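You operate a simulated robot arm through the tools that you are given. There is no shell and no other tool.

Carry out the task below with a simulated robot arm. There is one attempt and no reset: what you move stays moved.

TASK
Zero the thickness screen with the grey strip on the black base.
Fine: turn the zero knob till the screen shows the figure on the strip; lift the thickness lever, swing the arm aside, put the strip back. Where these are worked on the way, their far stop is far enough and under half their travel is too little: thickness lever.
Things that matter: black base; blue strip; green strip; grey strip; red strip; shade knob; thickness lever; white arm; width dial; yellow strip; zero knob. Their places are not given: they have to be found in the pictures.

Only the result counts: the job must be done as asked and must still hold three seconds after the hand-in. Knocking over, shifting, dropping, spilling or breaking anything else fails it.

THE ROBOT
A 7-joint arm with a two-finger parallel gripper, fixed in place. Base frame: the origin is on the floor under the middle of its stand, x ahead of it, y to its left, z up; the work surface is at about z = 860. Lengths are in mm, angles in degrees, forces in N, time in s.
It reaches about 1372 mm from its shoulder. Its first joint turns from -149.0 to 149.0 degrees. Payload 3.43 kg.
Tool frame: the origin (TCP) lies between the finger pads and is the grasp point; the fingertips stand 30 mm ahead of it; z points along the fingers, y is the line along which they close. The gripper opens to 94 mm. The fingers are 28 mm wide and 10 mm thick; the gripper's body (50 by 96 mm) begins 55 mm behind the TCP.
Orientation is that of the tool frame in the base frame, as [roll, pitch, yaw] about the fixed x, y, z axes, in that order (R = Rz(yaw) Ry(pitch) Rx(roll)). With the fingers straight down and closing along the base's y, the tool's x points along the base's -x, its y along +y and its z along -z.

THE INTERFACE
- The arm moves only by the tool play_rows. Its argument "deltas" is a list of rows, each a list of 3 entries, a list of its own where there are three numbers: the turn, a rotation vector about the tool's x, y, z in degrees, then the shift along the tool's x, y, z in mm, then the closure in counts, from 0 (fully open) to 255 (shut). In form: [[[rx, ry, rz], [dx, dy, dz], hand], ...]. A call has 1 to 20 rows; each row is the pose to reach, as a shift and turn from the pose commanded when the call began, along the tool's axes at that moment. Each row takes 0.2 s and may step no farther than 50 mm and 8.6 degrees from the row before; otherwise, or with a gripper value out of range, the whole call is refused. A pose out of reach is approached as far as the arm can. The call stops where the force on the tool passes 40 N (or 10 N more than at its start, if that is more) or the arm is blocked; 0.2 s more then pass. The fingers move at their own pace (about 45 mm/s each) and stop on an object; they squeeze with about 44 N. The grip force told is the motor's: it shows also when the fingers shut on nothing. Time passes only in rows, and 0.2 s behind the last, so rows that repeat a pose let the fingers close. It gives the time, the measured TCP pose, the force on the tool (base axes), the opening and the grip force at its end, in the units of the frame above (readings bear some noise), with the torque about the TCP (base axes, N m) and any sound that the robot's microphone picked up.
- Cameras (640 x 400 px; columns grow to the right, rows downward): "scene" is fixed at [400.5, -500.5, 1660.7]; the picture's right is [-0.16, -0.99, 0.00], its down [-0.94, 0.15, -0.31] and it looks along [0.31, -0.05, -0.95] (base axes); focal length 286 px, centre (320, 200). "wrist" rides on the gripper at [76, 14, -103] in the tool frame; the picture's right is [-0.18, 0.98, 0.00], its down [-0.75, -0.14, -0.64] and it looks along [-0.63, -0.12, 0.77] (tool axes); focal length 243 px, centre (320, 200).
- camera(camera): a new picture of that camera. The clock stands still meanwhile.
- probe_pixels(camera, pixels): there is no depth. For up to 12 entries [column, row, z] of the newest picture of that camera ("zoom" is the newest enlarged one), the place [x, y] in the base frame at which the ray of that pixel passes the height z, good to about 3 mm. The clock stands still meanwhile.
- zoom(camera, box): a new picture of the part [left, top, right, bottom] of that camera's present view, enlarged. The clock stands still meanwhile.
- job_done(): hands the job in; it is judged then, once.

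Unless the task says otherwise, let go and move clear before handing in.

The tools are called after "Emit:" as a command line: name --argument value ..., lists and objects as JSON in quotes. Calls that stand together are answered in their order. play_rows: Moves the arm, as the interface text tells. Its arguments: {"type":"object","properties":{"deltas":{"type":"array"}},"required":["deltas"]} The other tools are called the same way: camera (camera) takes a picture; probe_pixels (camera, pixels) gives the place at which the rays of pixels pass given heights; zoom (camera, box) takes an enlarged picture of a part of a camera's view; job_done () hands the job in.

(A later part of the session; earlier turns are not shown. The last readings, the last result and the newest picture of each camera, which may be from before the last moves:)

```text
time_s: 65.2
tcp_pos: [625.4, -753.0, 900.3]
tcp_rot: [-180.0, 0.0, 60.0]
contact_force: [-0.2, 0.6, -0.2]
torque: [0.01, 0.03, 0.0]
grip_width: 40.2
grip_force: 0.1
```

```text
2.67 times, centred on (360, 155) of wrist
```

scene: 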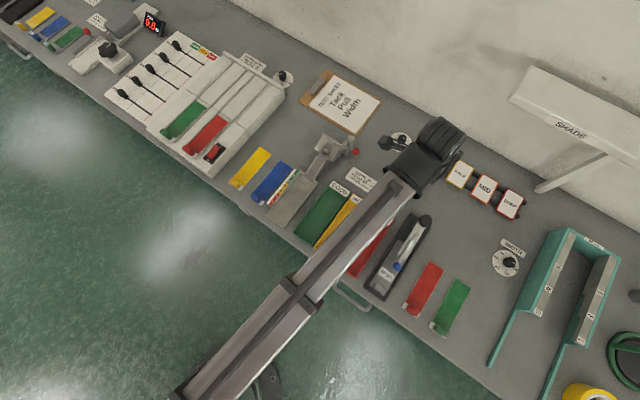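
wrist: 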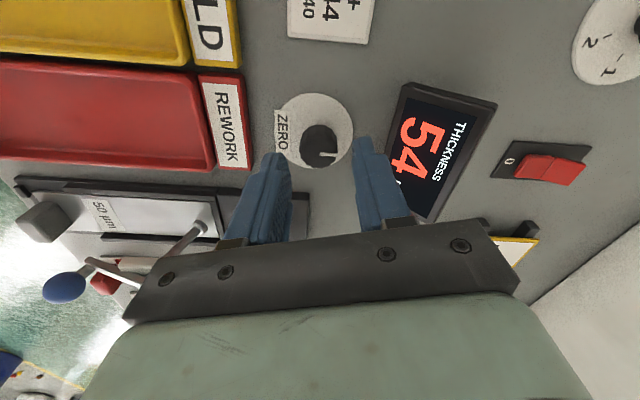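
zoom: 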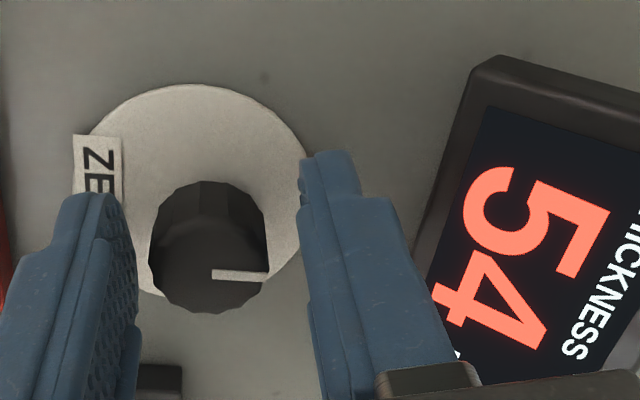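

The knob is about 1 mm off toward the left finger. I'll correct by 1 mm and close on it.

Emit:
play_rows --deltas '[[[0, 0, 0], [0, -1, 0], 147], [[0, 0, 0], [0, -1, 0], 175], [[0, 0, 0], [0, -1, 0], 195], [[0, 0, 0], [0, -1, 0], 255], [[0, 0, 0], [0, -1, 0], 255]]'

Emit:
zoom --camera "wrist" --box '[250, 80, 470, 230]'

```text
time_s: 66.4
tcp_pos: [623.4, -752.5, 899.9]
tcp_rot: [180.0, 0.0, 60.0]
contact_force: [-4.4, 2.5, -2.0]
torque: [-0.16, -0.29, 0.02]
grip_width: 25.7
grip_force: 44.8
```

```text
2.67 times, centred on (360, 155) of wrist
```

zoom: 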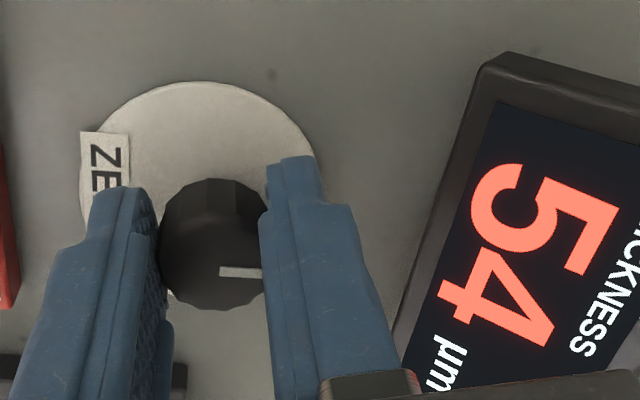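

The knob is gripped (25.7 mm) and the screen is readable at 54. I'll turn 8° clockwise (seen from above) and read the screen.

Emit:
play_rows --deltas '[[[0, 0, 2], [0, 0, 0], 255], [[0, 0, 4], [0, 0, 0], 255], [[0, 0, 6], [0, 0, 0], 255], [[0, 0, 8], [0, 0, 0], 255], [[0, 0, 8], [0, 0, 0], 255]]'

Emit:
zoom --camera "wrist" --box '[250, 80, 470, 230]'

```text
time_s: 67.6
tcp_pos: [624.3, -752.9, 901.0]
tcp_rot: [180.0, 0.0, 52.1]
contact_force: [-3.8, 15.5, 4.9]
torque: [-0.38, 0.28, -0.04]
grip_width: 25.5
grip_force: 45.0
```

```text
2.67 times, centred on (360, 155) of wrist
```

zoom: 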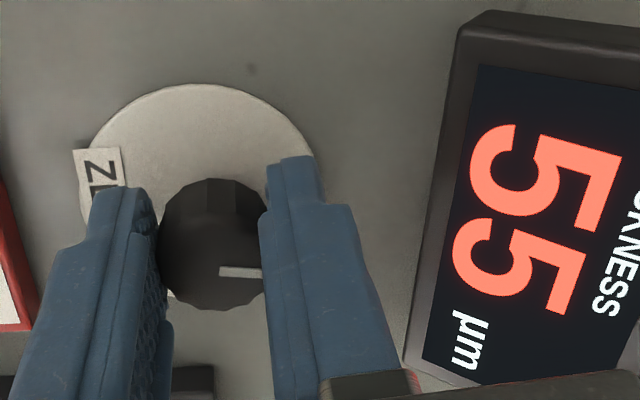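

Clockwise raises it (55), so I need to turn counter-clockwise. Side force rose to 16 N, so the turning centre is slightly off; I'll turn back to the start and read forces.

Emit:
play_rows --deltas '[[[0, 0, -2], [0, 0, 0], 255], [[0, 0, -4], [0, 0, 0], 255], [[0, 0, -6], [0, 0, 0], 255], [[0, 0, -8], [0, 0, 0], 255], [[0, 0, -8], [0, 0, 0], 255]]'

Emit:
zoom --camera "wrist" --box '[250, 80, 470, 230]'

```text
time_s: 68.8
tcp_pos: [624.3, -753.3, 901.2]
tcp_rot: [-179.9, 0.0, 60.0]
contact_force: [-10.0, 15.2, 5.4]
torque: [1.13, -0.86, -0.02]
grip_width: 25.5
grip_force: 44.8
```

```text
2.67 times, centred on (360, 155) of wrist
```

zoom: 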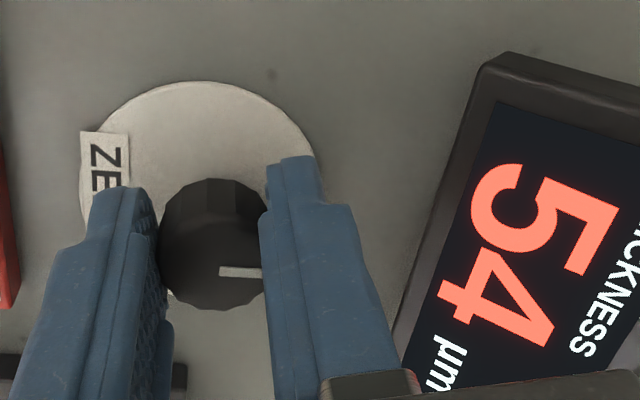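

The reading returned to 54, but there is a sideways preload (about −16 N along the tool's y). I'll shift the hand 1 mm that way to relieve it.

Emit:
play_rows --deltas '[[[0, 0, 0], [0.3, -0.5, 0], 255], [[0, 0, 0], [0.5, -1, 0], 255]]'

```text
time_s: 69.4
tcp_pos: [623.7, -753.0, 900.4]
tcp_rot: [179.9, 0.0, 60.0]
contact_force: [-2.2, 7.6, 13.0]
torque: [1.19, 0.4, -0.02]
grip_width: 25.6
grip_force: 45.1
```

Side force has dropped to about 8 N, with some upward push. I'll ease those too, then start turning counter-clockwise 8°.

Emit:
play_rows --deltas '[[[0, 0, 0], [0.5, -0.5, -1], 255], [[0, 0, -2], [0.5, -0.5, -1], 255], [[0, 0, -4], [0.5, -0.5, -1], 255], [[0, 0, -6], [0.5, -0.5, -1], 255], [[0, 0, -8], [0.5, -0.5, -1], 255]]'

Emit:
zoom --camera "wrist" --box '[250, 80, 470, 230]'

```text
time_s: 70.6
tcp_pos: [623.5, -753.3, 899.8]
tcp_rot: [-180.0, 0.1, 68.0]
contact_force: [-6.0, -4.0, 5.8]
torque: [-0.22, -0.06, -0.04]
grip_width: 25.4
grip_force: 44.7
```

```text
2.67 times, centred on (360, 155) of wrist
```

zoom: 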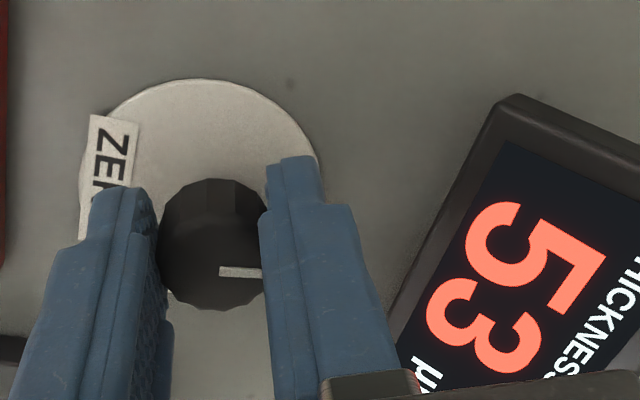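

53 now, with small forces. I'll turn another 8° counter-clockwise.

Emit:
play_rows --deltas '[[[0, 0, -2], [-0.2, -0.2, 0], 255], [[0, 0, -4], [-0.3, -0.3, 0], 255], [[0, 0, -6], [-0.3, -0.3, 0], 255], [[0, 0, -8], [-0.3, -0.3, 0], 255]]'

Emit:
zoom --camera "wrist" --box '[250, 80, 470, 230]'

```text
time_s: 71.6
tcp_pos: [623.0, -752.6, 900.6]
tcp_rot: [180.0, 0.0, 76.0]
contact_force: [-5.7, -2.9, 1.8]
torque: [-1.4, 0.07, -0.04]
grip_width: 25.5
grip_force: 45.2
```

```text
2.67 times, centred on (360, 155) of wrist
```

zoom: 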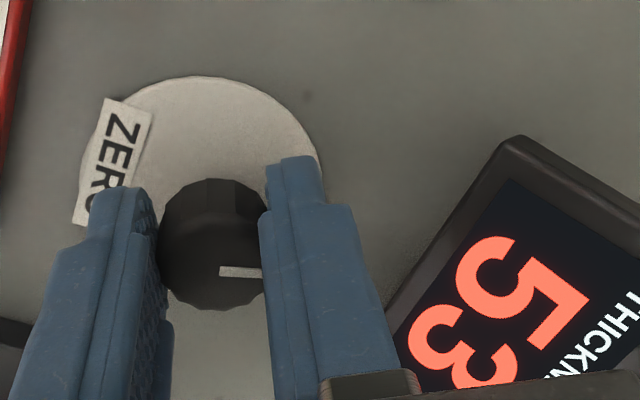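

Still 53, so the gain is roughly 0.1 µm per degree. I'll continue 8° more.

Emit:
play_rows --deltas '[[[0, 0, -2], [-0.2, -0.2, 0], 255], [[0, 0, -4], [-0.3, -0.3, 0], 255], [[0, 0, -6], [-0.3, -0.3, 0], 255], [[0, 0, -8], [-0.3, -0.3, 0], 255]]'

Emit:
zoom --camera "wrist" --box '[250, 80, 490, 240]'

Emit:
zoom --camera "scene" --box '[370, 150, 450, 210]'

```text
time_s: 72.6
tcp_pos: [621.4, -753.4, 899.2]
tcp_rot: [180.0, -0.1, 83.9]
contact_force: [-9.2, 10.1, 2.4]
torque: [0.27, -0.27, -0.02]
grip_width: 25.6
grip_force: 45.2
```

```text
2.50 times, centred on (370, 160) of wrist
```

zoom: 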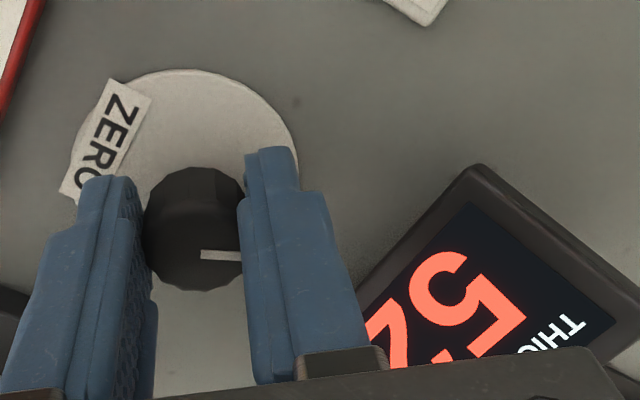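

```text
6.67 times, centred on (410, 180) of scene
```

zoom: 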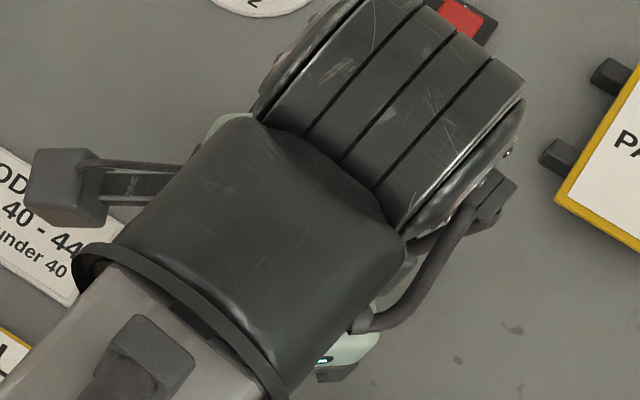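

The second digit looks like 2 but is getting hidden. I'll open the fingers, turn the hand back 40° around the knob and re-grip, correcting the centre by about 1 mm.

Emit:
play_rows --deltas '[[[0, 0, 0], [0, 0, 0], 147], [[0, 0, 0], [0.9, -1, 0], 147], [[0, 0, 0], [0.9, -1, 0], 147], [[0, 0, 8], [0.9, -1, 0], 147], [[0, 0, 16], [0.9, -1, 0], 147], [[0, 0, 24], [0.9, -1, 0], 147], [[0, 0, 32], [0.9, -1, 0], 147], [[0, 0, 40], [0.9, -1, 0], 147], [[0, 0, 40], [0.9, -1, 0], 147]]'

Emit:
zoom --camera "wrist" --box '[250, 80, 490, 240]'

```text
time_s: 74.6
tcp_pos: [621.2, -751.5, 900.6]
tcp_rot: [179.9, 0.0, 43.9]
contact_force: [0.3, -0.1, -0.5]
torque: [0.02, 0.01, -0.01]
grip_width: 39.9
grip_force: 0.1
```

```text
2.50 times, centred on (370, 160) of wrist
```

zoom: 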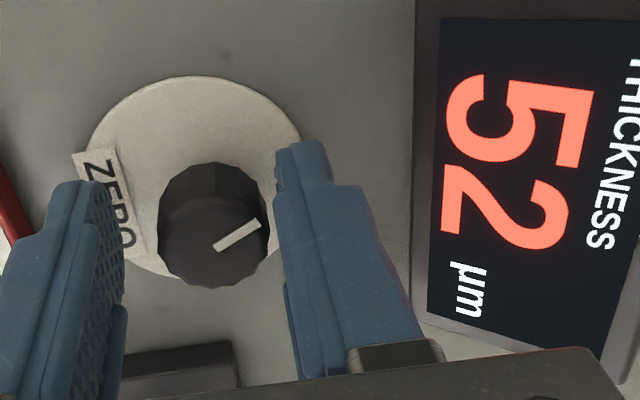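

The screen reads 52 and the knob now appears about 3 mm toward the right finger. I'll zoom in to centre precisely before gripping.

Emit:
zoom --camera "wrist" --box '[270, 110, 390, 210]'

```text
4.00 times, centred on (330, 160) of wrist
```

zoom: 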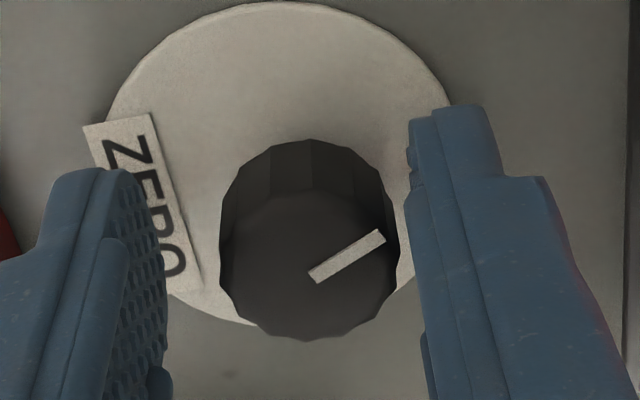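

The knob's top centre (zoom (309,270)) lies about 3.5 mm toward +y and 1 mm toward +x of the TCP. I'll shift by that and close again.

Emit:
play_rows --deltas '[[[0, 0, 0], [0.5, 1.8, 0], 147], [[0, 0, 0], [1, 3.5, 0], 147], [[0, 0, 0], [1, 3.5, 0], 175], [[0, 0, 0], [1, 3.5, 0], 195], [[0, 0, 0], [1, 3.5, 0], 255], [[0, 0, 0], [1, 3.5, 0], 255]]'

Emit:
zoom --camera "wrist" --box '[250, 80, 490, 240]'

```text
time_s: 76.0
tcp_pos: [624.6, -753.3, 901.5]
tcp_rot: [180.0, 0.1, 43.9]
contact_force: [-5.0, 5.8, -1.8]
torque: [-0.19, -0.17, -0.01]
grip_width: 25.4
grip_force: 45.0
```

```text
2.50 times, centred on (370, 160) of wrist
```

zoom: 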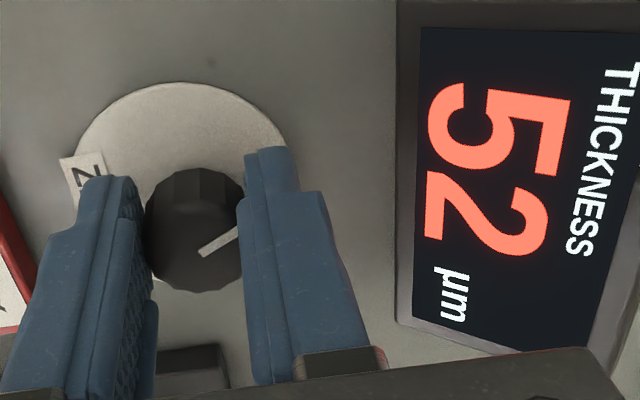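

Gripped with only ~7 N of side force. I'll turn 16° counter-clockwise now.

Emit:
play_rows --deltas '[[[0, 0, -2], [0, -0.3, 0], 255], [[0, 0, -4], [0, -0.5, 0], 255], [[0, 0, -6], [0, -0.5, 0], 255], [[0, 0, -8], [0, -0.5, 0], 255], [[0, 0, -10], [0, -0.5, 0], 255], [[0, 0, -12], [0, -0.5, 0], 255], [[0, 0, -14], [0, -0.5, 0], 255], [[0, 0, -16], [0, -0.5, 0], 255]]'

Emit:
zoom --camera "wrist" --box '[250, 80, 490, 240]'

```text
time_s: 77.8
tcp_pos: [623.9, -752.2, 900.9]
tcp_rot: [-179.9, 0.0, 60.1]
contact_force: [-3.8, 12.6, -6.2]
torque: [-0.41, -0.26, -0.05]
grip_width: 25.2
grip_force: 44.7
```

```text
2.50 times, centred on (370, 160) of wrist
```

zoom: 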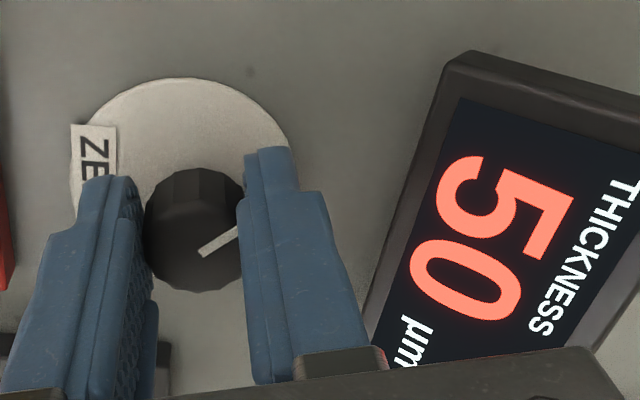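

The screen now shows 50. To sit safely mid-band rather than at an edge, I'll probe 3° clockwise to see whether it flips to 51.

Emit:
play_rows --deltas '[[[0, 0, 1.5], [0, 0, 0], 255], [[0, 0, 3], [0, 0, 0], 255], [[0, 0, 3], [0, 0, 0], 255]]'

Emit:
zoom --camera "wrist" --box '[250, 80, 490, 240]'

```text
time_s: 78.6
tcp_pos: [624.3, -752.0, 899.7]
tcp_rot: [179.9, -0.1, 57.0]
contact_force: [-1.8, 14.1, -11.2]
torque: [0.14, -0.35, -0.03]
grip_width: 25.2
grip_force: 44.9
```

```text
2.50 times, centred on (370, 160) of wrist
```

zoom: 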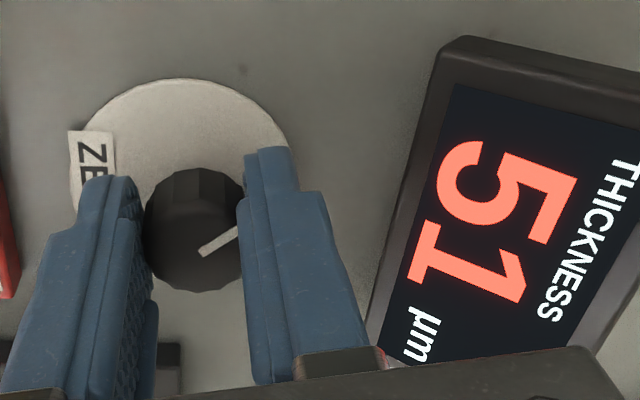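

It flips to 51 at 3° back, so the edge is close; the middle of the 50 band is about 5° further counter-clockwise. I'll turn 7.5° counter-clockwise from here.

Emit:
play_rows --deltas '[[[0, 0, -2], [0, 0, 0], 255], [[0, 0, -4], [0, 0, 0], 255], [[0, 0, -6], [0, 0, 0], 255], [[0, 0, -7.5], [0, 0, 0], 255], [[0, 0, -7.5], [0, 0, 0], 255]]'

Emit:
zoom --camera "wrist" --box '[250, 80, 490, 240]'

```text
time_s: 79.8
tcp_pos: [623.6, -751.0, 900.5]
tcp_rot: [-180.0, -0.2, 64.5]
contact_force: [-4.9, 21.9, -12.1]
torque: [0.43, -0.47, -0.06]
grip_width: 25.2
grip_force: 45.4
```

```text
2.50 times, centred on (370, 160) of wrist
```

zoom: 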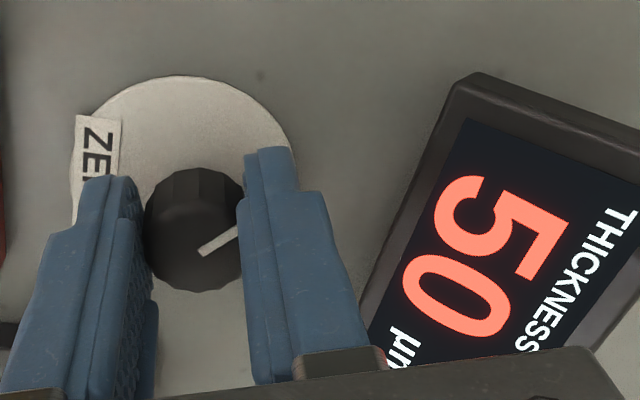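

50 holds, close to mid-band. I'll relieve the side force with a small shift, then open, rise straight up and re-check the reading.

Emit:
play_rows --deltas '[[[0, 0, 0], [0.8, -0.6, 0], 255], [[0, 0, 0], [1.2, -1, 0], 255]]'

Emit:
zoom --camera "wrist" --box '[250, 80, 490, 240]'

```text
time_s: 80.4
tcp_pos: [622.7, -752.0, 900.3]
tcp_rot: [180.0, 0.1, 64.6]
contact_force: [-6.2, 9.4, -3.1]
torque: [1.26, -0.78, -0.02]
grip_width: 25.3
grip_force: 45.0
```

```text
2.50 times, centred on (370, 160) of wrist
```

zoom: 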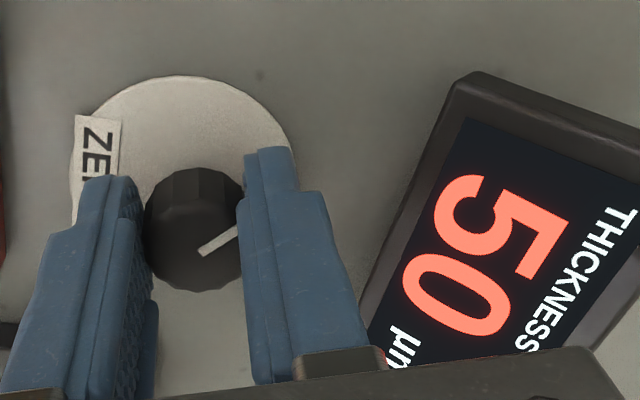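

Reading is still 50 with less side force. I'll open the fingers and rise.

Emit:
play_rows --deltas '[[[0, 0, 0], [0, 0, 0], 200], [[0, 0, 0], [0, 0, 0], 147], [[0, 0, 0], [0, 0, 0], 147], [[0, 0, 0], [-1, 1, -10], 147], [[0, 0, 0], [-1, 1, -40], 147], [[0, 0, 0], [-1, 1, -80], 147], [[0, 0, 0], [-1, 1, -110], 147], [[0, 0, 0], [-1, 1, -110], 147]]'

Emit:
camera --camera "wrist"

Emit:
zoom --camera "wrist" --box '[270, 50, 450, 170]'

```text
time_s: 82.2
tcp_pos: [622.2, -753.4, 1010.7]
tcp_rot: [-180.0, -0.1, 64.5]
contact_force: [0.2, 0.1, -0.3]
torque: [-0.02, -0.01, 0.0]
grip_width: 39.9
grip_force: 0.1
```

```text
taken
```

wrist: 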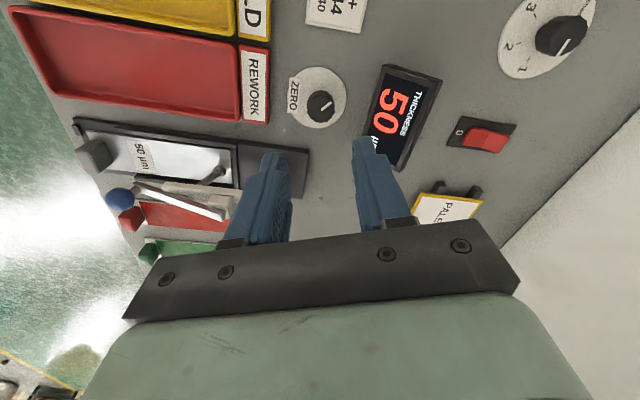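

```text
3.33 times, centred on (360, 110) of wrist
```

zoom: 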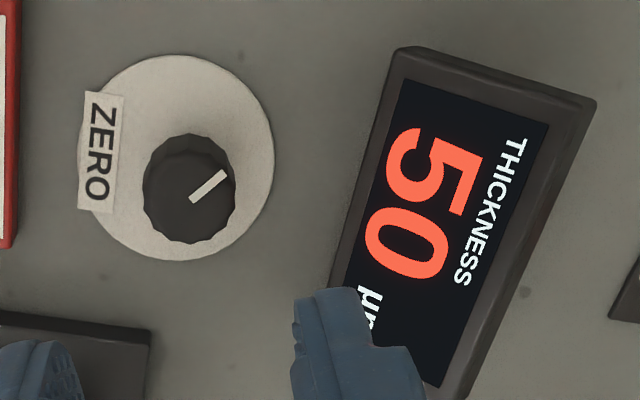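

The screen holds 50 after release. Next I'll return above the ball with yaw 135 to lift the lever.

Emit:
play_rows --deltas '[[[0, 0, 0], [0, 0, -35], 120], [[0, 0, -7.05], [-3, -19.7, -35], 120], [[0, 0, -14.1], [-6, -39.5, -35], 120], [[0, 0, -21.15], [-9, -59.2, -35], 120], [[0, 0, -28.2], [-12, -79, -35], 120], [[0, 0, -35.25], [-15, -98.7, -35], 120], [[0, 0, -42.3], [-18, -118.4, -35], 120], [[0, 0, -49.35], [-21, -138.2, -35], 120], [[0, 0, -56.4], [-24, -157.9, -35], 120], [[0, 0, -63.45], [-27, -177.7, -35], 120], [[0, 0, -70.5], [-29.9, -197.4, -35], 120], [[0, 0, -70.5], [-29.9, -197.4, -35], 120]]'

Emit:
camera --camera "wrist"

Emit:
zoom --camera "scene" --box '[370, 150, 450, 210]'

```text
time_s: 84.8
tcp_pos: [433.6, -696.5, 1046.9]
tcp_rot: [180.0, 0.0, 135.1]
contact_force: [0.5, 0.0, -0.7]
torque: [-0.01, -0.03, 0.0]
grip_width: 49.5
grip_force: 0.1
```

```text
taken
```

wrist: 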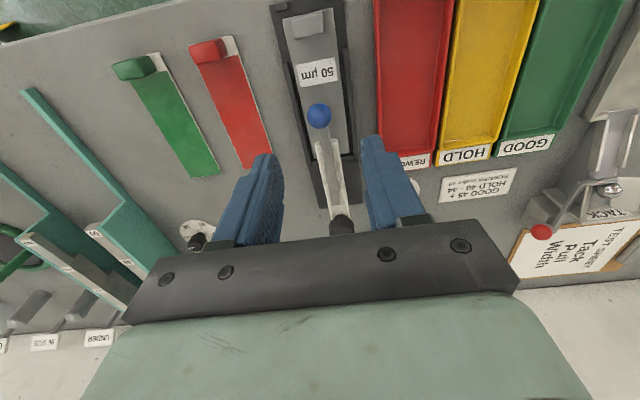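

```text
6.67 times, centred on (410, 180) of scene
```

zoom: 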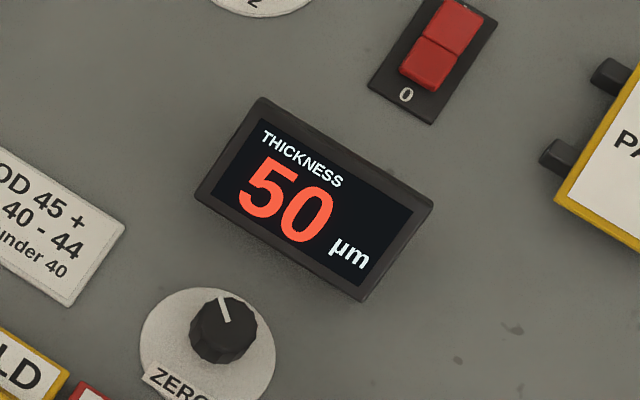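

The screen clearly reads 50 from the scene camera too. The ball is at wrist (319,116); I'll locate it more precisely with both cameras.

Emit:
camera --camera "scene"

Emit:
zoom --camera "wrist" --box '[260, 70, 380, 230]'

Emit:
probe_pixels --camera "wrist" --pixels '[[319, 116, 930], [319, 116, 940], [319, 116, 950], [319, 116, 960]]'

```text
taken
```

scene: 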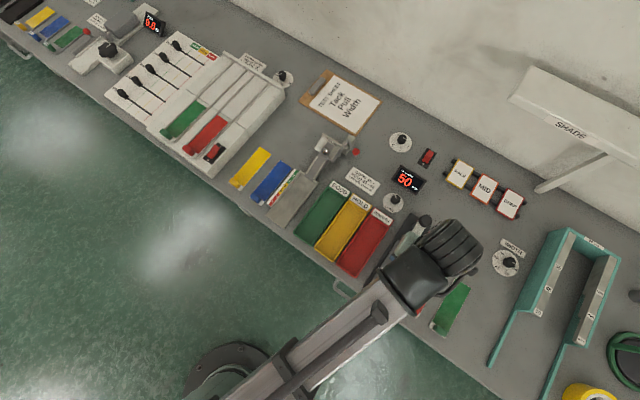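

```text
2.50 times, centred on (320, 150) of wrist
```

zoom: 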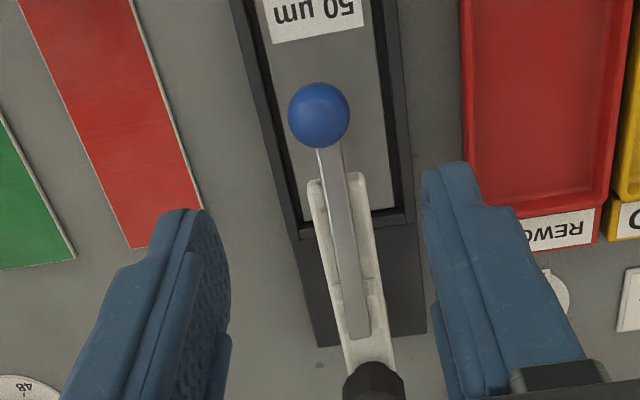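

```text
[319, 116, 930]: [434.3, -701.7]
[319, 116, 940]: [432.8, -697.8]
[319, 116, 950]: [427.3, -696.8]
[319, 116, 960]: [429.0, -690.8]
```

The ball is now at about (433.8,-696.1,943), right below the TCP. I'll descend 96 mm around it and grip.

Emit:
play_rows --deltas '[[[0, 0, 0], [0, 0, 35], 120], [[0, 0, 0], [0, 0, 65], 120], [[0, 0, 0], [0, 0, 85], 120], [[0, 0, 0], [0, 0, 96], 120], [[0, 0, 0], [0, 0, 96], 120]]'

Emit:
zoom --camera "wrist" --box '[220, 80, 420, 230]'

```text
time_s: 86.0
tcp_pos: [433.5, -694.8, 949.3]
tcp_rot: [179.9, 0.0, 135.0]
contact_force: [0.0, 0.1, 1.1]
torque: [0.02, -0.03, 0.04]
grip_width: 49.7
grip_force: 0.2
```

```text
2.67 times, centred on (320, 155) of wrist
```

zoom: 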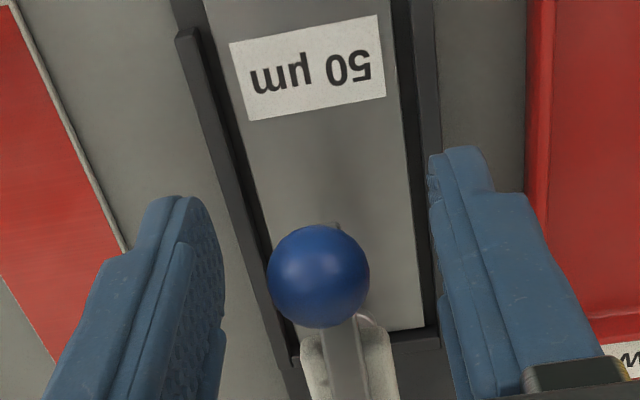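

The ball is centred between the pads again. I'll close on it.

Emit:
play_rows --deltas '[[[0, 0, 0], [0, 0, 0], 160], [[0, 0, 0], [0, 0, 0], 200], [[0, 0, 0], [0, 0, 0], 230], [[0, 0, 0], [0, 0, 0], 255], [[0, 0, 0], [0, 0, 0], 255]]'

```text
time_s: 87.2
tcp_pos: [433.3, -695.8, 948.9]
tcp_rot: [-179.9, 0.0, 135.0]
contact_force: [-0.4, 0.1, 0.0]
torque: [0.24, -0.2, 0.03]
grip_width: 21.1
grip_force: 45.2
```

Gripped (21.1 mm). I'll lift along the lever's arc, tilting with the lever so the ball doesn't twist in the pads, and read the force midway.

Emit:
play_rows --deltas '[[[0, 2.5, 0], [-0.1, 0, -3.7], 255], [[0, 5.5, 0], [-0.5, 0, -8.2], 255], [[0, 8.5, 0], [-1, 0, -12.6], 255]]'

Emit:
zoom --camera "scene" --box '[370, 150, 450, 210]'

Emit:
zoom --camera "wrist" --box '[220, 80, 420, 230]'

```text
time_s: 88.0
tcp_pos: [434.2, -696.5, 962.2]
tcp_rot: [180.0, -8.7, 134.9]
contact_force: [-2.6, 2.6, -1.9]
torque: [0.36, -0.03, 0.09]
grip_width: 20.9
grip_force: 45.0
```

```text
6.67 times, centred on (410, 180) of scene
```

zoom: 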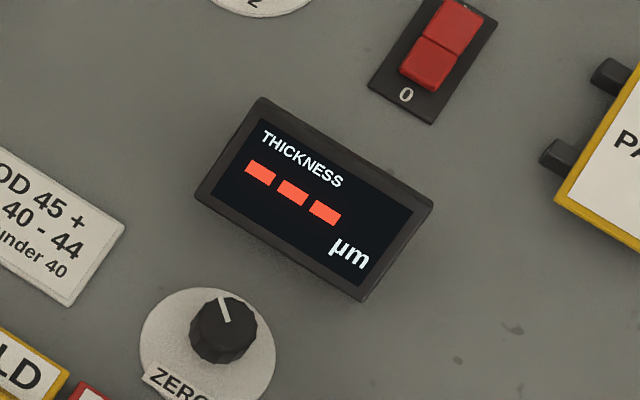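

```text
2.67 times, centred on (320, 155) of wrist
```

zoom: 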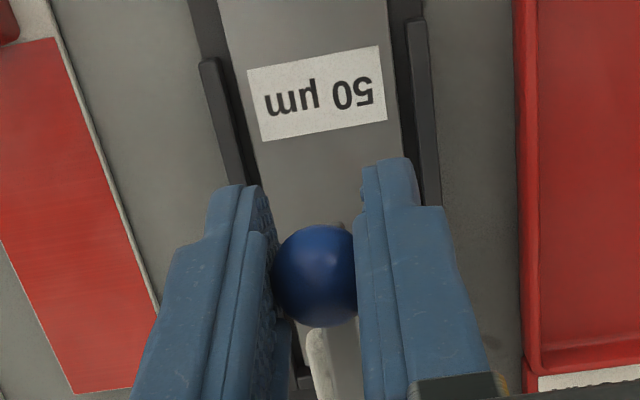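

The lever lifts freely and the screen shows "- - -" again. I'll continue up to its upper stop.

Emit:
play_rows --deltas '[[[0, 3, 0], [-0.2, 0, -4.5], 255], [[0, 6, 0], [-0.5, 0, -8.9], 255], [[0, 9.5, 0], [-1.3, 0, -13.7], 255]]'

Emit:
zoom --camera "wrist" --box '[220, 80, 420, 230]'

```text
time_s: 88.6
tcp_pos: [434.0, -698.7, 970.5]
tcp_rot: [-179.6, -13.4, 134.8]
contact_force: [-2.0, -0.9, -27.2]
torque: [-0.37, -0.18, -0.1]
grip_width: 21.0
grip_force: 44.8
out of reach, approached as far as the arm can: row 3
stopped in row 3: the force on the tool passed its limit at 80 N (the readings are from after the stop); the commanded pose is now the measured one
```

```text
2.67 times, centred on (320, 155) of wrist
```

zoom: 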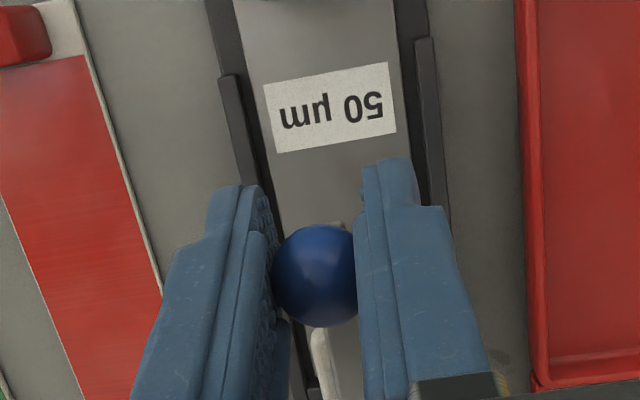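

The upward motion stopped at about 970 with a downward reaction, so the lever appears to be at its upper stop. I'll open the fingers and check the ball's height.

Emit:
play_rows --deltas '[[[0, 0, 0], [0, 0, 0], 200], [[0, 0, 0], [0, 0, 0], 120], [[0, 0, 0], [0, 0, 0], 120], [[0, 0, 0], [0, 0, 0], 120]]'

Emit:
zoom --camera "wrist" --box '[220, 80, 420, 230]'

Emit:
camera --camera "scene"

```text
time_s: 89.6
tcp_pos: [434.2, -699.8, 968.9]
tcp_rot: [-179.8, -13.5, 134.8]
contact_force: [3.6, -6.9, -37.0]
torque: [-0.99, -0.05, -0.12]
grip_width: 49.8
grip_force: 0.0
```

```text
2.67 times, centred on (320, 155) of wrist
```

zoom: 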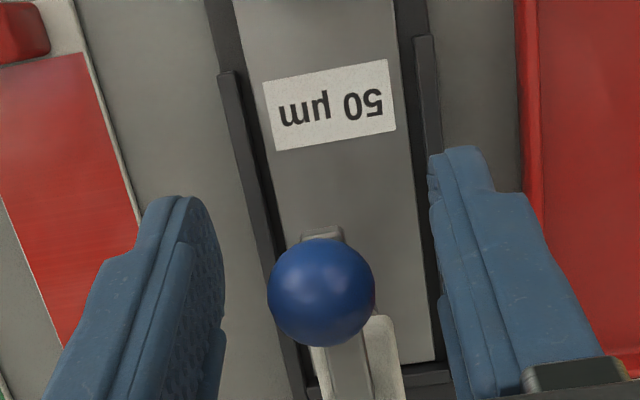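

```text
taken
```

scene: 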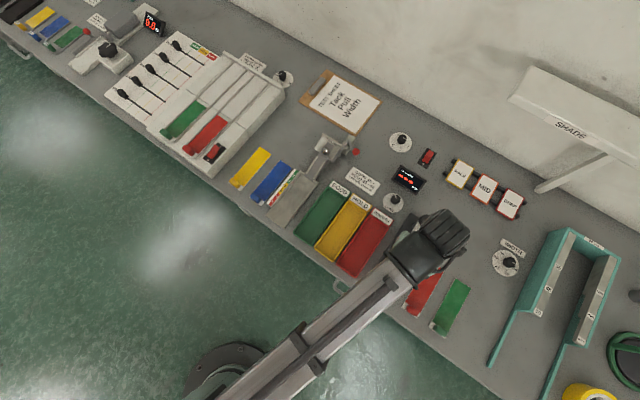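

The screen is at "- - -" and the ball is up, but 37 N remains on the tool even with open fingers: the tilt has probably brought the hand against the forearm. I'll undo the tilt now.

Emit:
play_rows --deltas '[[[0, -3, 0], [0, 0, 0], 120], [[0, -6, 0], [0, 0, 0], 120], [[0, -9, 0], [0, 0, 0], 120], [[0, -13.5, 0], [0, 0, 0], 120], [[0, -13.5, 0], [0, 0, 0], 120]]'

Emit:
zoom --camera "wrist" --box '[220, 80, 420, 230]'

```text
time_s: 90.8
tcp_pos: [434.8, -699.7, 969.6]
tcp_rot: [-179.8, 0.0, 135.0]
contact_force: [-0.1, -0.7, 0.6]
torque: [0.0, 0.01, -0.03]
grip_width: 49.8
grip_force: 0.0
```

```text
2.67 times, centred on (320, 155) of wrist
```

zoom: 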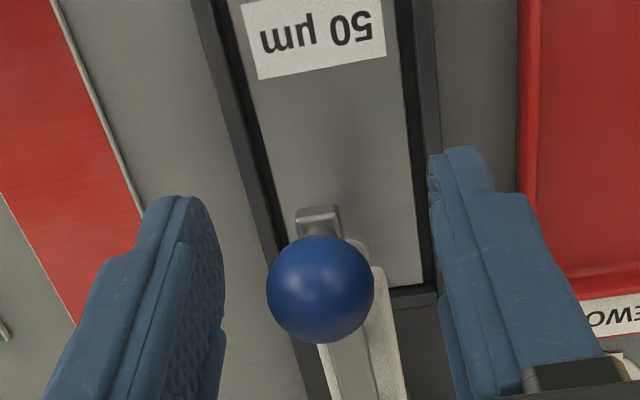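

The force is gone and the ball is back at (s 802.7, z 970), its original raised height. I'll rise clear, turn to yaw 45 with fingers closing, and go to the far side of the ball to push the arm aside.

Emit:
play_rows --deltas '[[[0, 0, 0], [0, 0, -25], 120], [[0, 0, 0], [0, 0, -50], 120], [[0, 0, 0], [0, 0, -76], 120], [[0, 0, 7.5], [0, 3.8, -76], 255], [[0, 0, 15], [0, 7.5, -76], 255], [[0, 0, 22.5], [0, 11.3, -76], 255], [[0, 0, 30], [0, 15, -76], 255], [[0, 0, 37.5], [0, 18.8, -76], 255], [[0, 0, 45], [0, 22.5, -76], 255], [[0, 0, 52.5], [0, 26.3, -76], 255], [[0, 0, 60], [0, 30, -76], 255], [[0, 0, 67.5], [0, 33.8, -76], 255], [[0, 0, 75], [0, 37.5, -76], 255], [[0, 0, 82.5], [0, 41.3, -76], 255], [[0, 0, 90], [0, 47, -76], 255], [[0, 0, 90], [0, 47, -76], 255]]'

Emit:
camera --camera "wrist"

Emit:
zoom --camera "scene" --box '[350, 150, 510, 270]'

```text
time_s: 94.2
tcp_pos: [467.8, -664.8, 1045.8]
tcp_rot: [180.0, 0.2, 44.7]
contact_force: [-0.2, -0.2, -0.2]
torque: [-0.02, -0.04, -0.02]
grip_width: 0.0
grip_force: 32.9
```

```text
taken
```

wrist: 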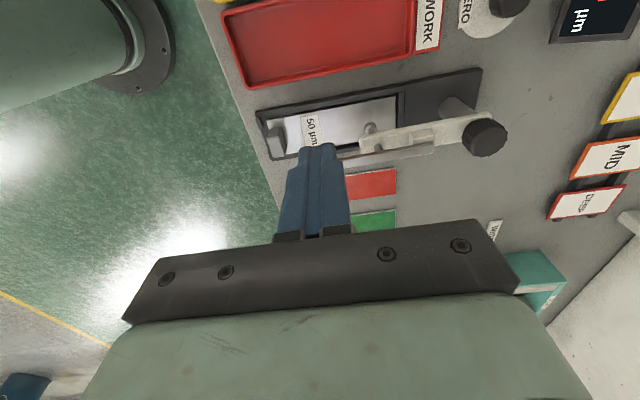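

```text
3.33 times, centred on (430, 210) of scene
```

zoom: 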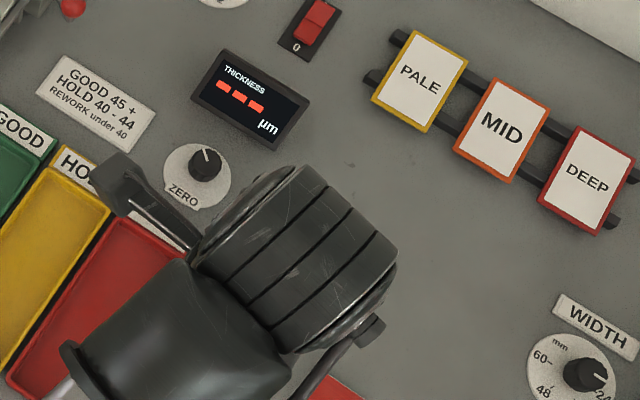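

The fingers now stand on the r− side of the ball. I'll descend 60 mm to ball height.

Emit:
play_rows --deltas '[[[0, 0, 0], [0, 0, 20], 255], [[0, 0, 0], [0, 0, 40], 255], [[0, 0, 0], [0, 0, 60], 255], [[0, 0, 0], [0, 0, 60], 255]]'

Emit:
camera --camera "wrist"

```text
time_s: 95.2
tcp_pos: [468.7, -663.0, 988.3]
tcp_rot: [-180.0, 0.1, 44.9]
contact_force: [0.1, 0.3, -0.9]
torque: [-0.01, 0.0, -0.03]
grip_width: 0.1
grip_force: 32.8
```

```text
taken
```

wrist: 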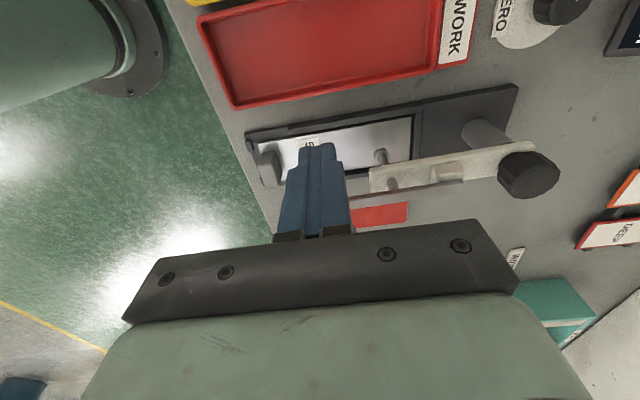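

Now I'll push the ball away from the base, following the arc back, for the first 30°.

Emit:
play_rows --deltas '[[[0, 0, 0], [-8, 0.7, 0], 255], [[0, 0, 0], [-15, 1.3, 0], 255], [[0, 0, 0], [-21.7, 1.8, 0], 255], [[0, 0, -5], [-33.7, 0, 0], 255], [[0, 0, -10], [-45.7, -0.6, 0], 255], [[0, 0, -15], [-57.8, -0.3, 0], 255], [[0, 0, -20], [-69.8, 1.1, 0], 255], [[0, 0, -25], [-81.6, 3.5, 0], 255], [[0, 0, -30], [-93.2, 7, 0], 255]]'

Emit:
camera --camera "wrist"

Emit:
zoom --camera "scene" --box '[350, 190, 510, 310]'

```text
time_s: 97.2
tcp_pos: [405.4, -737.2, 986.7]
tcp_rot: [-179.8, 0.2, 75.0]
contact_force: [-1.4, 0.5, 0.0]
torque: [-0.01, -0.03, 0.03]
grip_width: 0.0
grip_force: 33.2
```

```text
taken
```

wrist: 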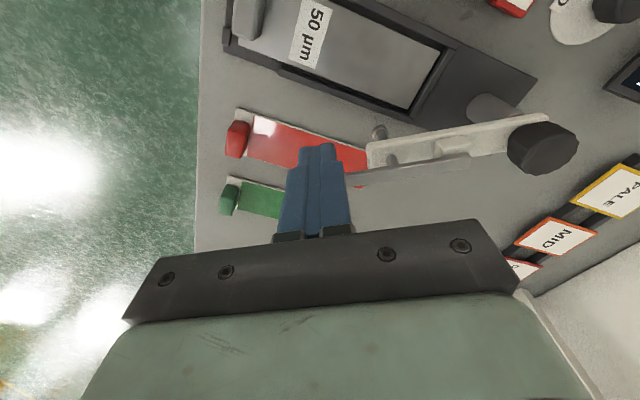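

```text
3.33 times, centred on (430, 250) of scene
```

zoom: 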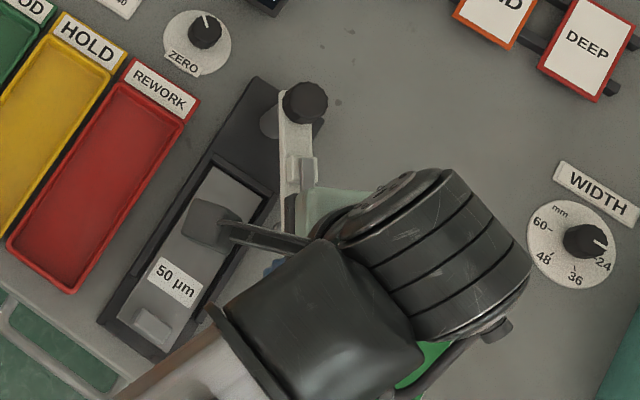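

The arm follows and the strip stays put in the pocket. I'll continue another 45°.

Emit:
play_rows --deltas '[[[0, 0, -5], [-11.95, -1.75, 0], 255], [[0, 0, -10], [-24.0, -2.4, 0], 255], [[0, 0, -15], [-36.1, -2.1, 0], 255], [[0, 0, -20], [-48.1, -0.7, 0], 255], [[0, 0, -25], [-59.9, 1.7, 0], 255], [[0, 0, -30], [-71.5, 5.2, 0], 255], [[0, 0, -35], [-82.7, 9.7, 0], 255], [[0, 0, -40], [-93.5, 15.1, 0], 255], [[0, 0, -45], [-103.8, 21.4, 0], 255]]'

Emit:
camera --camera "wrist"

Emit:
zoom --camera "scene" --box '[350, 190, 510, 310]'

```text
time_s: 99.2
tcp_pos: [400.4, -845.0, 985.8]
tcp_rot: [-179.8, 0.0, 120.0]
contact_force: [0.5, 0.1, -0.3]
torque: [0.0, -0.02, 0.0]
grip_width: 0.0
grip_force: 33.0
```

```text
taken
```

wrist: 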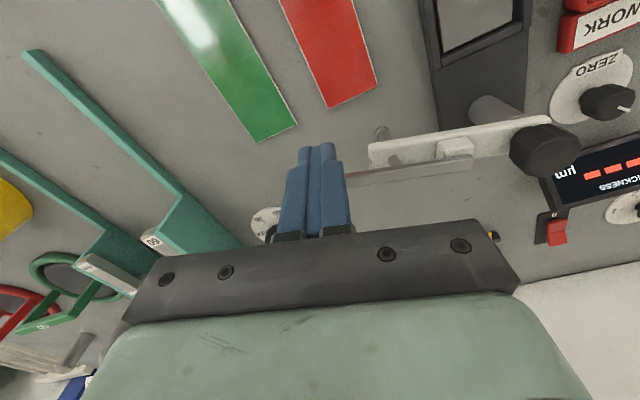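

```text
3.33 times, centred on (430, 250) of scene
```

zoom: 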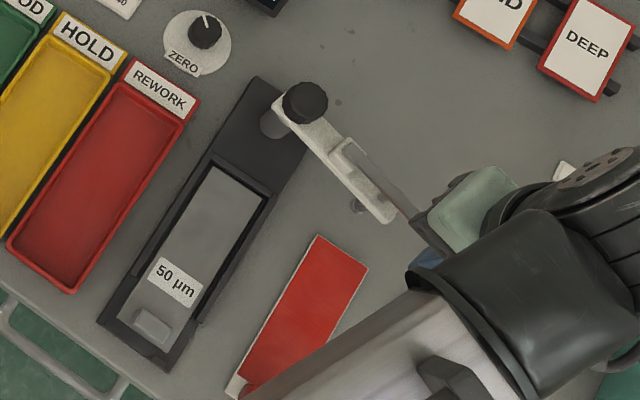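

The arm is now clear of the strip. I'll push the remaining 24° to its original resting angle in small steps.

Emit:
play_rows --deltas '[[[0, 0, -3], [-7.15, -1.2, 0], 255], [[0, 0, -6], [-14.35, -2.0, 0], 255], [[0, 0, -9], [-21.6, -2.4, 0], 255], [[0, 0, -12], [-28.85, -2.4, 0], 255], [[0, 0, -15], [-36.1, -2.1, 0], 255], [[0, 0, -18], [-43.3, -1.4, 0], 255], [[0, 0, -21], [-50.5, -0.3, 0], 255], [[0, 0, -24], [-57.6, 1.2, 0], 255]]'

Emit:
camera --camera "wrist"

Emit:
zoom --camera "scene" --box '[390, 195, 494, 260]'

```text
time_s: 101.0
tcp_pos: [429.9, -892.4, 986.4]
tcp_rot: [-179.8, -0.2, 143.9]
contact_force: [0.4, 0.9, 0.1]
torque: [-0.03, -0.01, -0.01]
grip_width: 0.3
grip_force: 33.2
```

```text
taken
```

wrist: 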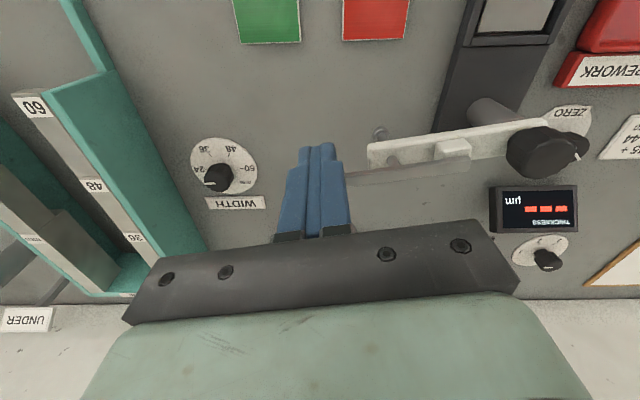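

```text
6.15 times, centred on (442, 228) of scene
```

zoom: 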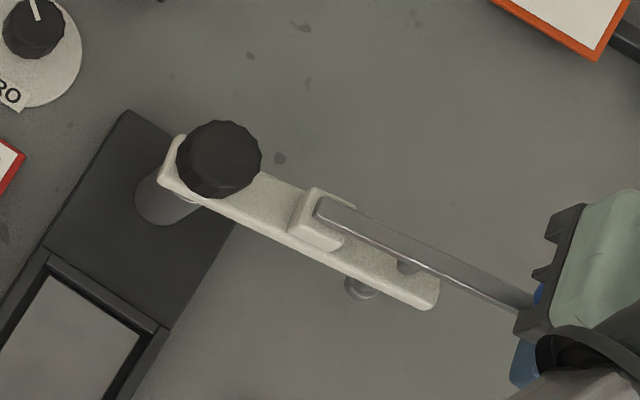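

The arm is about 1–2° short of its original place (tip at (437,300) versus (440,290) before). I'll nudge 2° more.

Emit:
play_rows --deltas '[[[0, 0, -1], [-2.4, -0.4, 0], 255], [[0, 0, -2], [-4.8, -0.8, 0], 255]]'

Emit:
zoom --camera "scene" --box '[390, 195, 494, 260]'

```text
time_s: 101.6
tcp_pos: [433.9, -895.5, 986.8]
tcp_rot: [-179.8, -0.1, 146.0]
contact_force: [-2.7, 1.2, 0.6]
torque: [0.02, 0.06, -0.01]
grip_width: 0.0
grip_force: 32.9
```

```text
6.15 times, centred on (442, 228) of scene
```

zoom: 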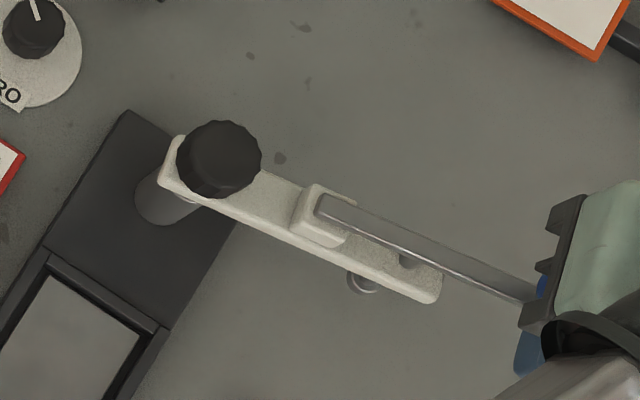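

The arm now matches its original position. I'll back off, rise, and return above the strip's tab with yaw 45 and fingers opening.

Emit:
play_rows --deltas '[[[0, 0, 0], [10, 0, 0], 255], [[0, 0, 0], [20, 0, 0], 255], [[0, 0, 0], [20, 0, -30], 255], [[0, 0, 0], [20, 0, -60], 255], [[0, 0, 7.8], [31.5, 13.5, -60], 120], [[0, 0, 15.6], [43, 27, -60], 120], [[0, 0, 23.4], [54.6, 40.6, -60], 120], [[0, 0, 31.2], [66.1, 54.2, -60], 120], [[0, 0, 39], [77.6, 67.7, -60], 120], [[0, 0, 46.8], [89.1, 81.2, -60], 120], [[0, 0, 54.6], [100.7, 94.8, -60], 120], [[0, 0, 62.4], [112.2, 108.3, -60], 120], [[0, 0, 70.2], [123.7, 121.8, -60], 120], [[0, 0, 78], [135.2, 135.4, -60], 120], [[0, 0, 85.8], [146.8, 148.9, -60], 120], [[0, 0, 93.4], [158.3, 162.5, -60], 120], [[0, 0, 101], [169.8, 176, -60], 120], [[0, 0, 101], [169.8, 176, -60], 120]]'

Emit:
camera --camera "wrist"

Emit:
camera --camera "scene"

```text
time_s: 105.4
tcp_pos: [391.3, -655.0, 1046.3]
tcp_rot: [-179.9, 0.2, 44.8]
contact_force: [0.2, 0.0, 0.7]
torque: [0.0, 0.01, 0.02]
grip_width: 49.7
grip_force: 0.1
```

```text
taken
```

wrist: 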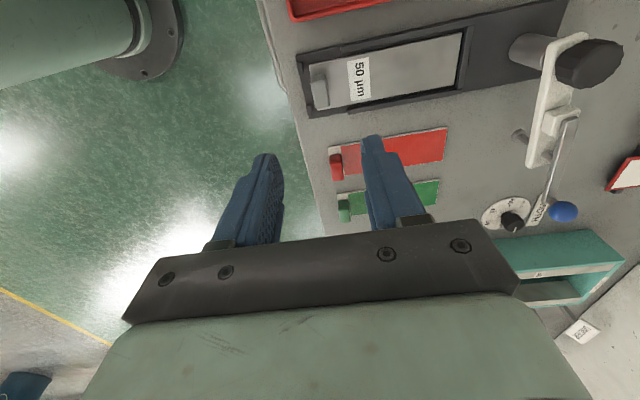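

```text
taken
```

scene: 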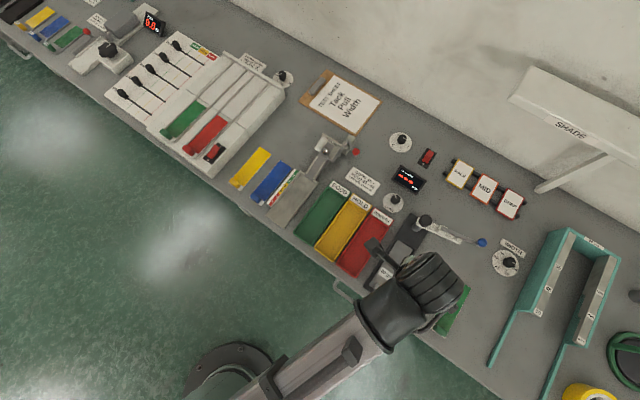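

The tab is directly under the TCP at wrist (319,88), and the strip is intact in the pocket. I'll descend to z≈930 and check.

Emit:
play_rows --deltas '[[[0, 0, 0], [0, 0, 40], 120], [[0, 0, 0], [0, 0, 80], 120], [[0, 0, 0], [0, 0, 105], 120], [[0, 0, 0], [0, 0, 116], 120], [[0, 0, 0], [0, 0, 116], 120]]'

Emit:
zoom --camera "wrist" --box '[240, 80, 400, 200]'

```text
time_s: 106.6
tcp_pos: [390.4, -652.7, 927.2]
tcp_rot: [179.9, 0.2, 44.9]
contact_force: [-0.3, -0.9, -0.2]
torque: [0.02, -0.02, 0.04]
grip_width: 49.5
grip_force: 0.0
```

```text
3.33 times, centred on (320, 140) of wrist
```

zoom: 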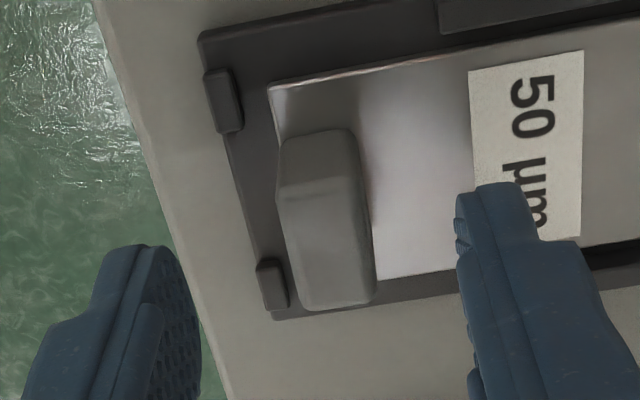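

The tab is well centred between the fingers. I'll descend 27 mm and then feel for the strip's top.

Emit:
play_rows --deltas '[[[0, 0, 0], [0, 0, 10], 120], [[0, 0, 0], [0, 0, 20], 120], [[0, 0, 0], [0, 0, 26], 120], [[0, 0, 0], [0, 0, 28], 120]]'

```text
time_s: 107.6
tcp_pos: [389.4, -653.9, 902.4]
tcp_rot: [-179.9, 0.1, 45.0]
contact_force: [-0.4, 0.9, 1.1]
torque: [0.01, -0.03, -0.01]
grip_width: 49.4
grip_force: 0.1
```

Emit:
play_rows --deltas '[[[0, 0, 0], [0, 0, 0.8], 120], [[0, 0, 0], [0, 0, 1.6], 120]]'

```text
time_s: 108.2
tcp_pos: [391.9, -655.6, 900.9]
tcp_rot: [180.0, 0.1, 44.8]
contact_force: [-0.2, 0.1, 0.7]
torque: [-0.02, -0.02, -0.03]
grip_width: 49.7
grip_force: 0.1
```

No contact yet. I'll lower another 1.5 mm.

Emit:
play_rows --deltas '[[[0, 0, 0], [0, 0, 0.8], 120], [[0, 0, 0], [0, 0, 1.5], 120]]'

```text
time_s: 108.8
tcp_pos: [390.5, -655.8, 900.1]
tcp_rot: [179.9, 0.3, 44.9]
contact_force: [-1.3, -1.9, 15.5]
torque: [-0.23, -0.43, 0.03]
grip_width: 50.1
grip_force: 0.0
```

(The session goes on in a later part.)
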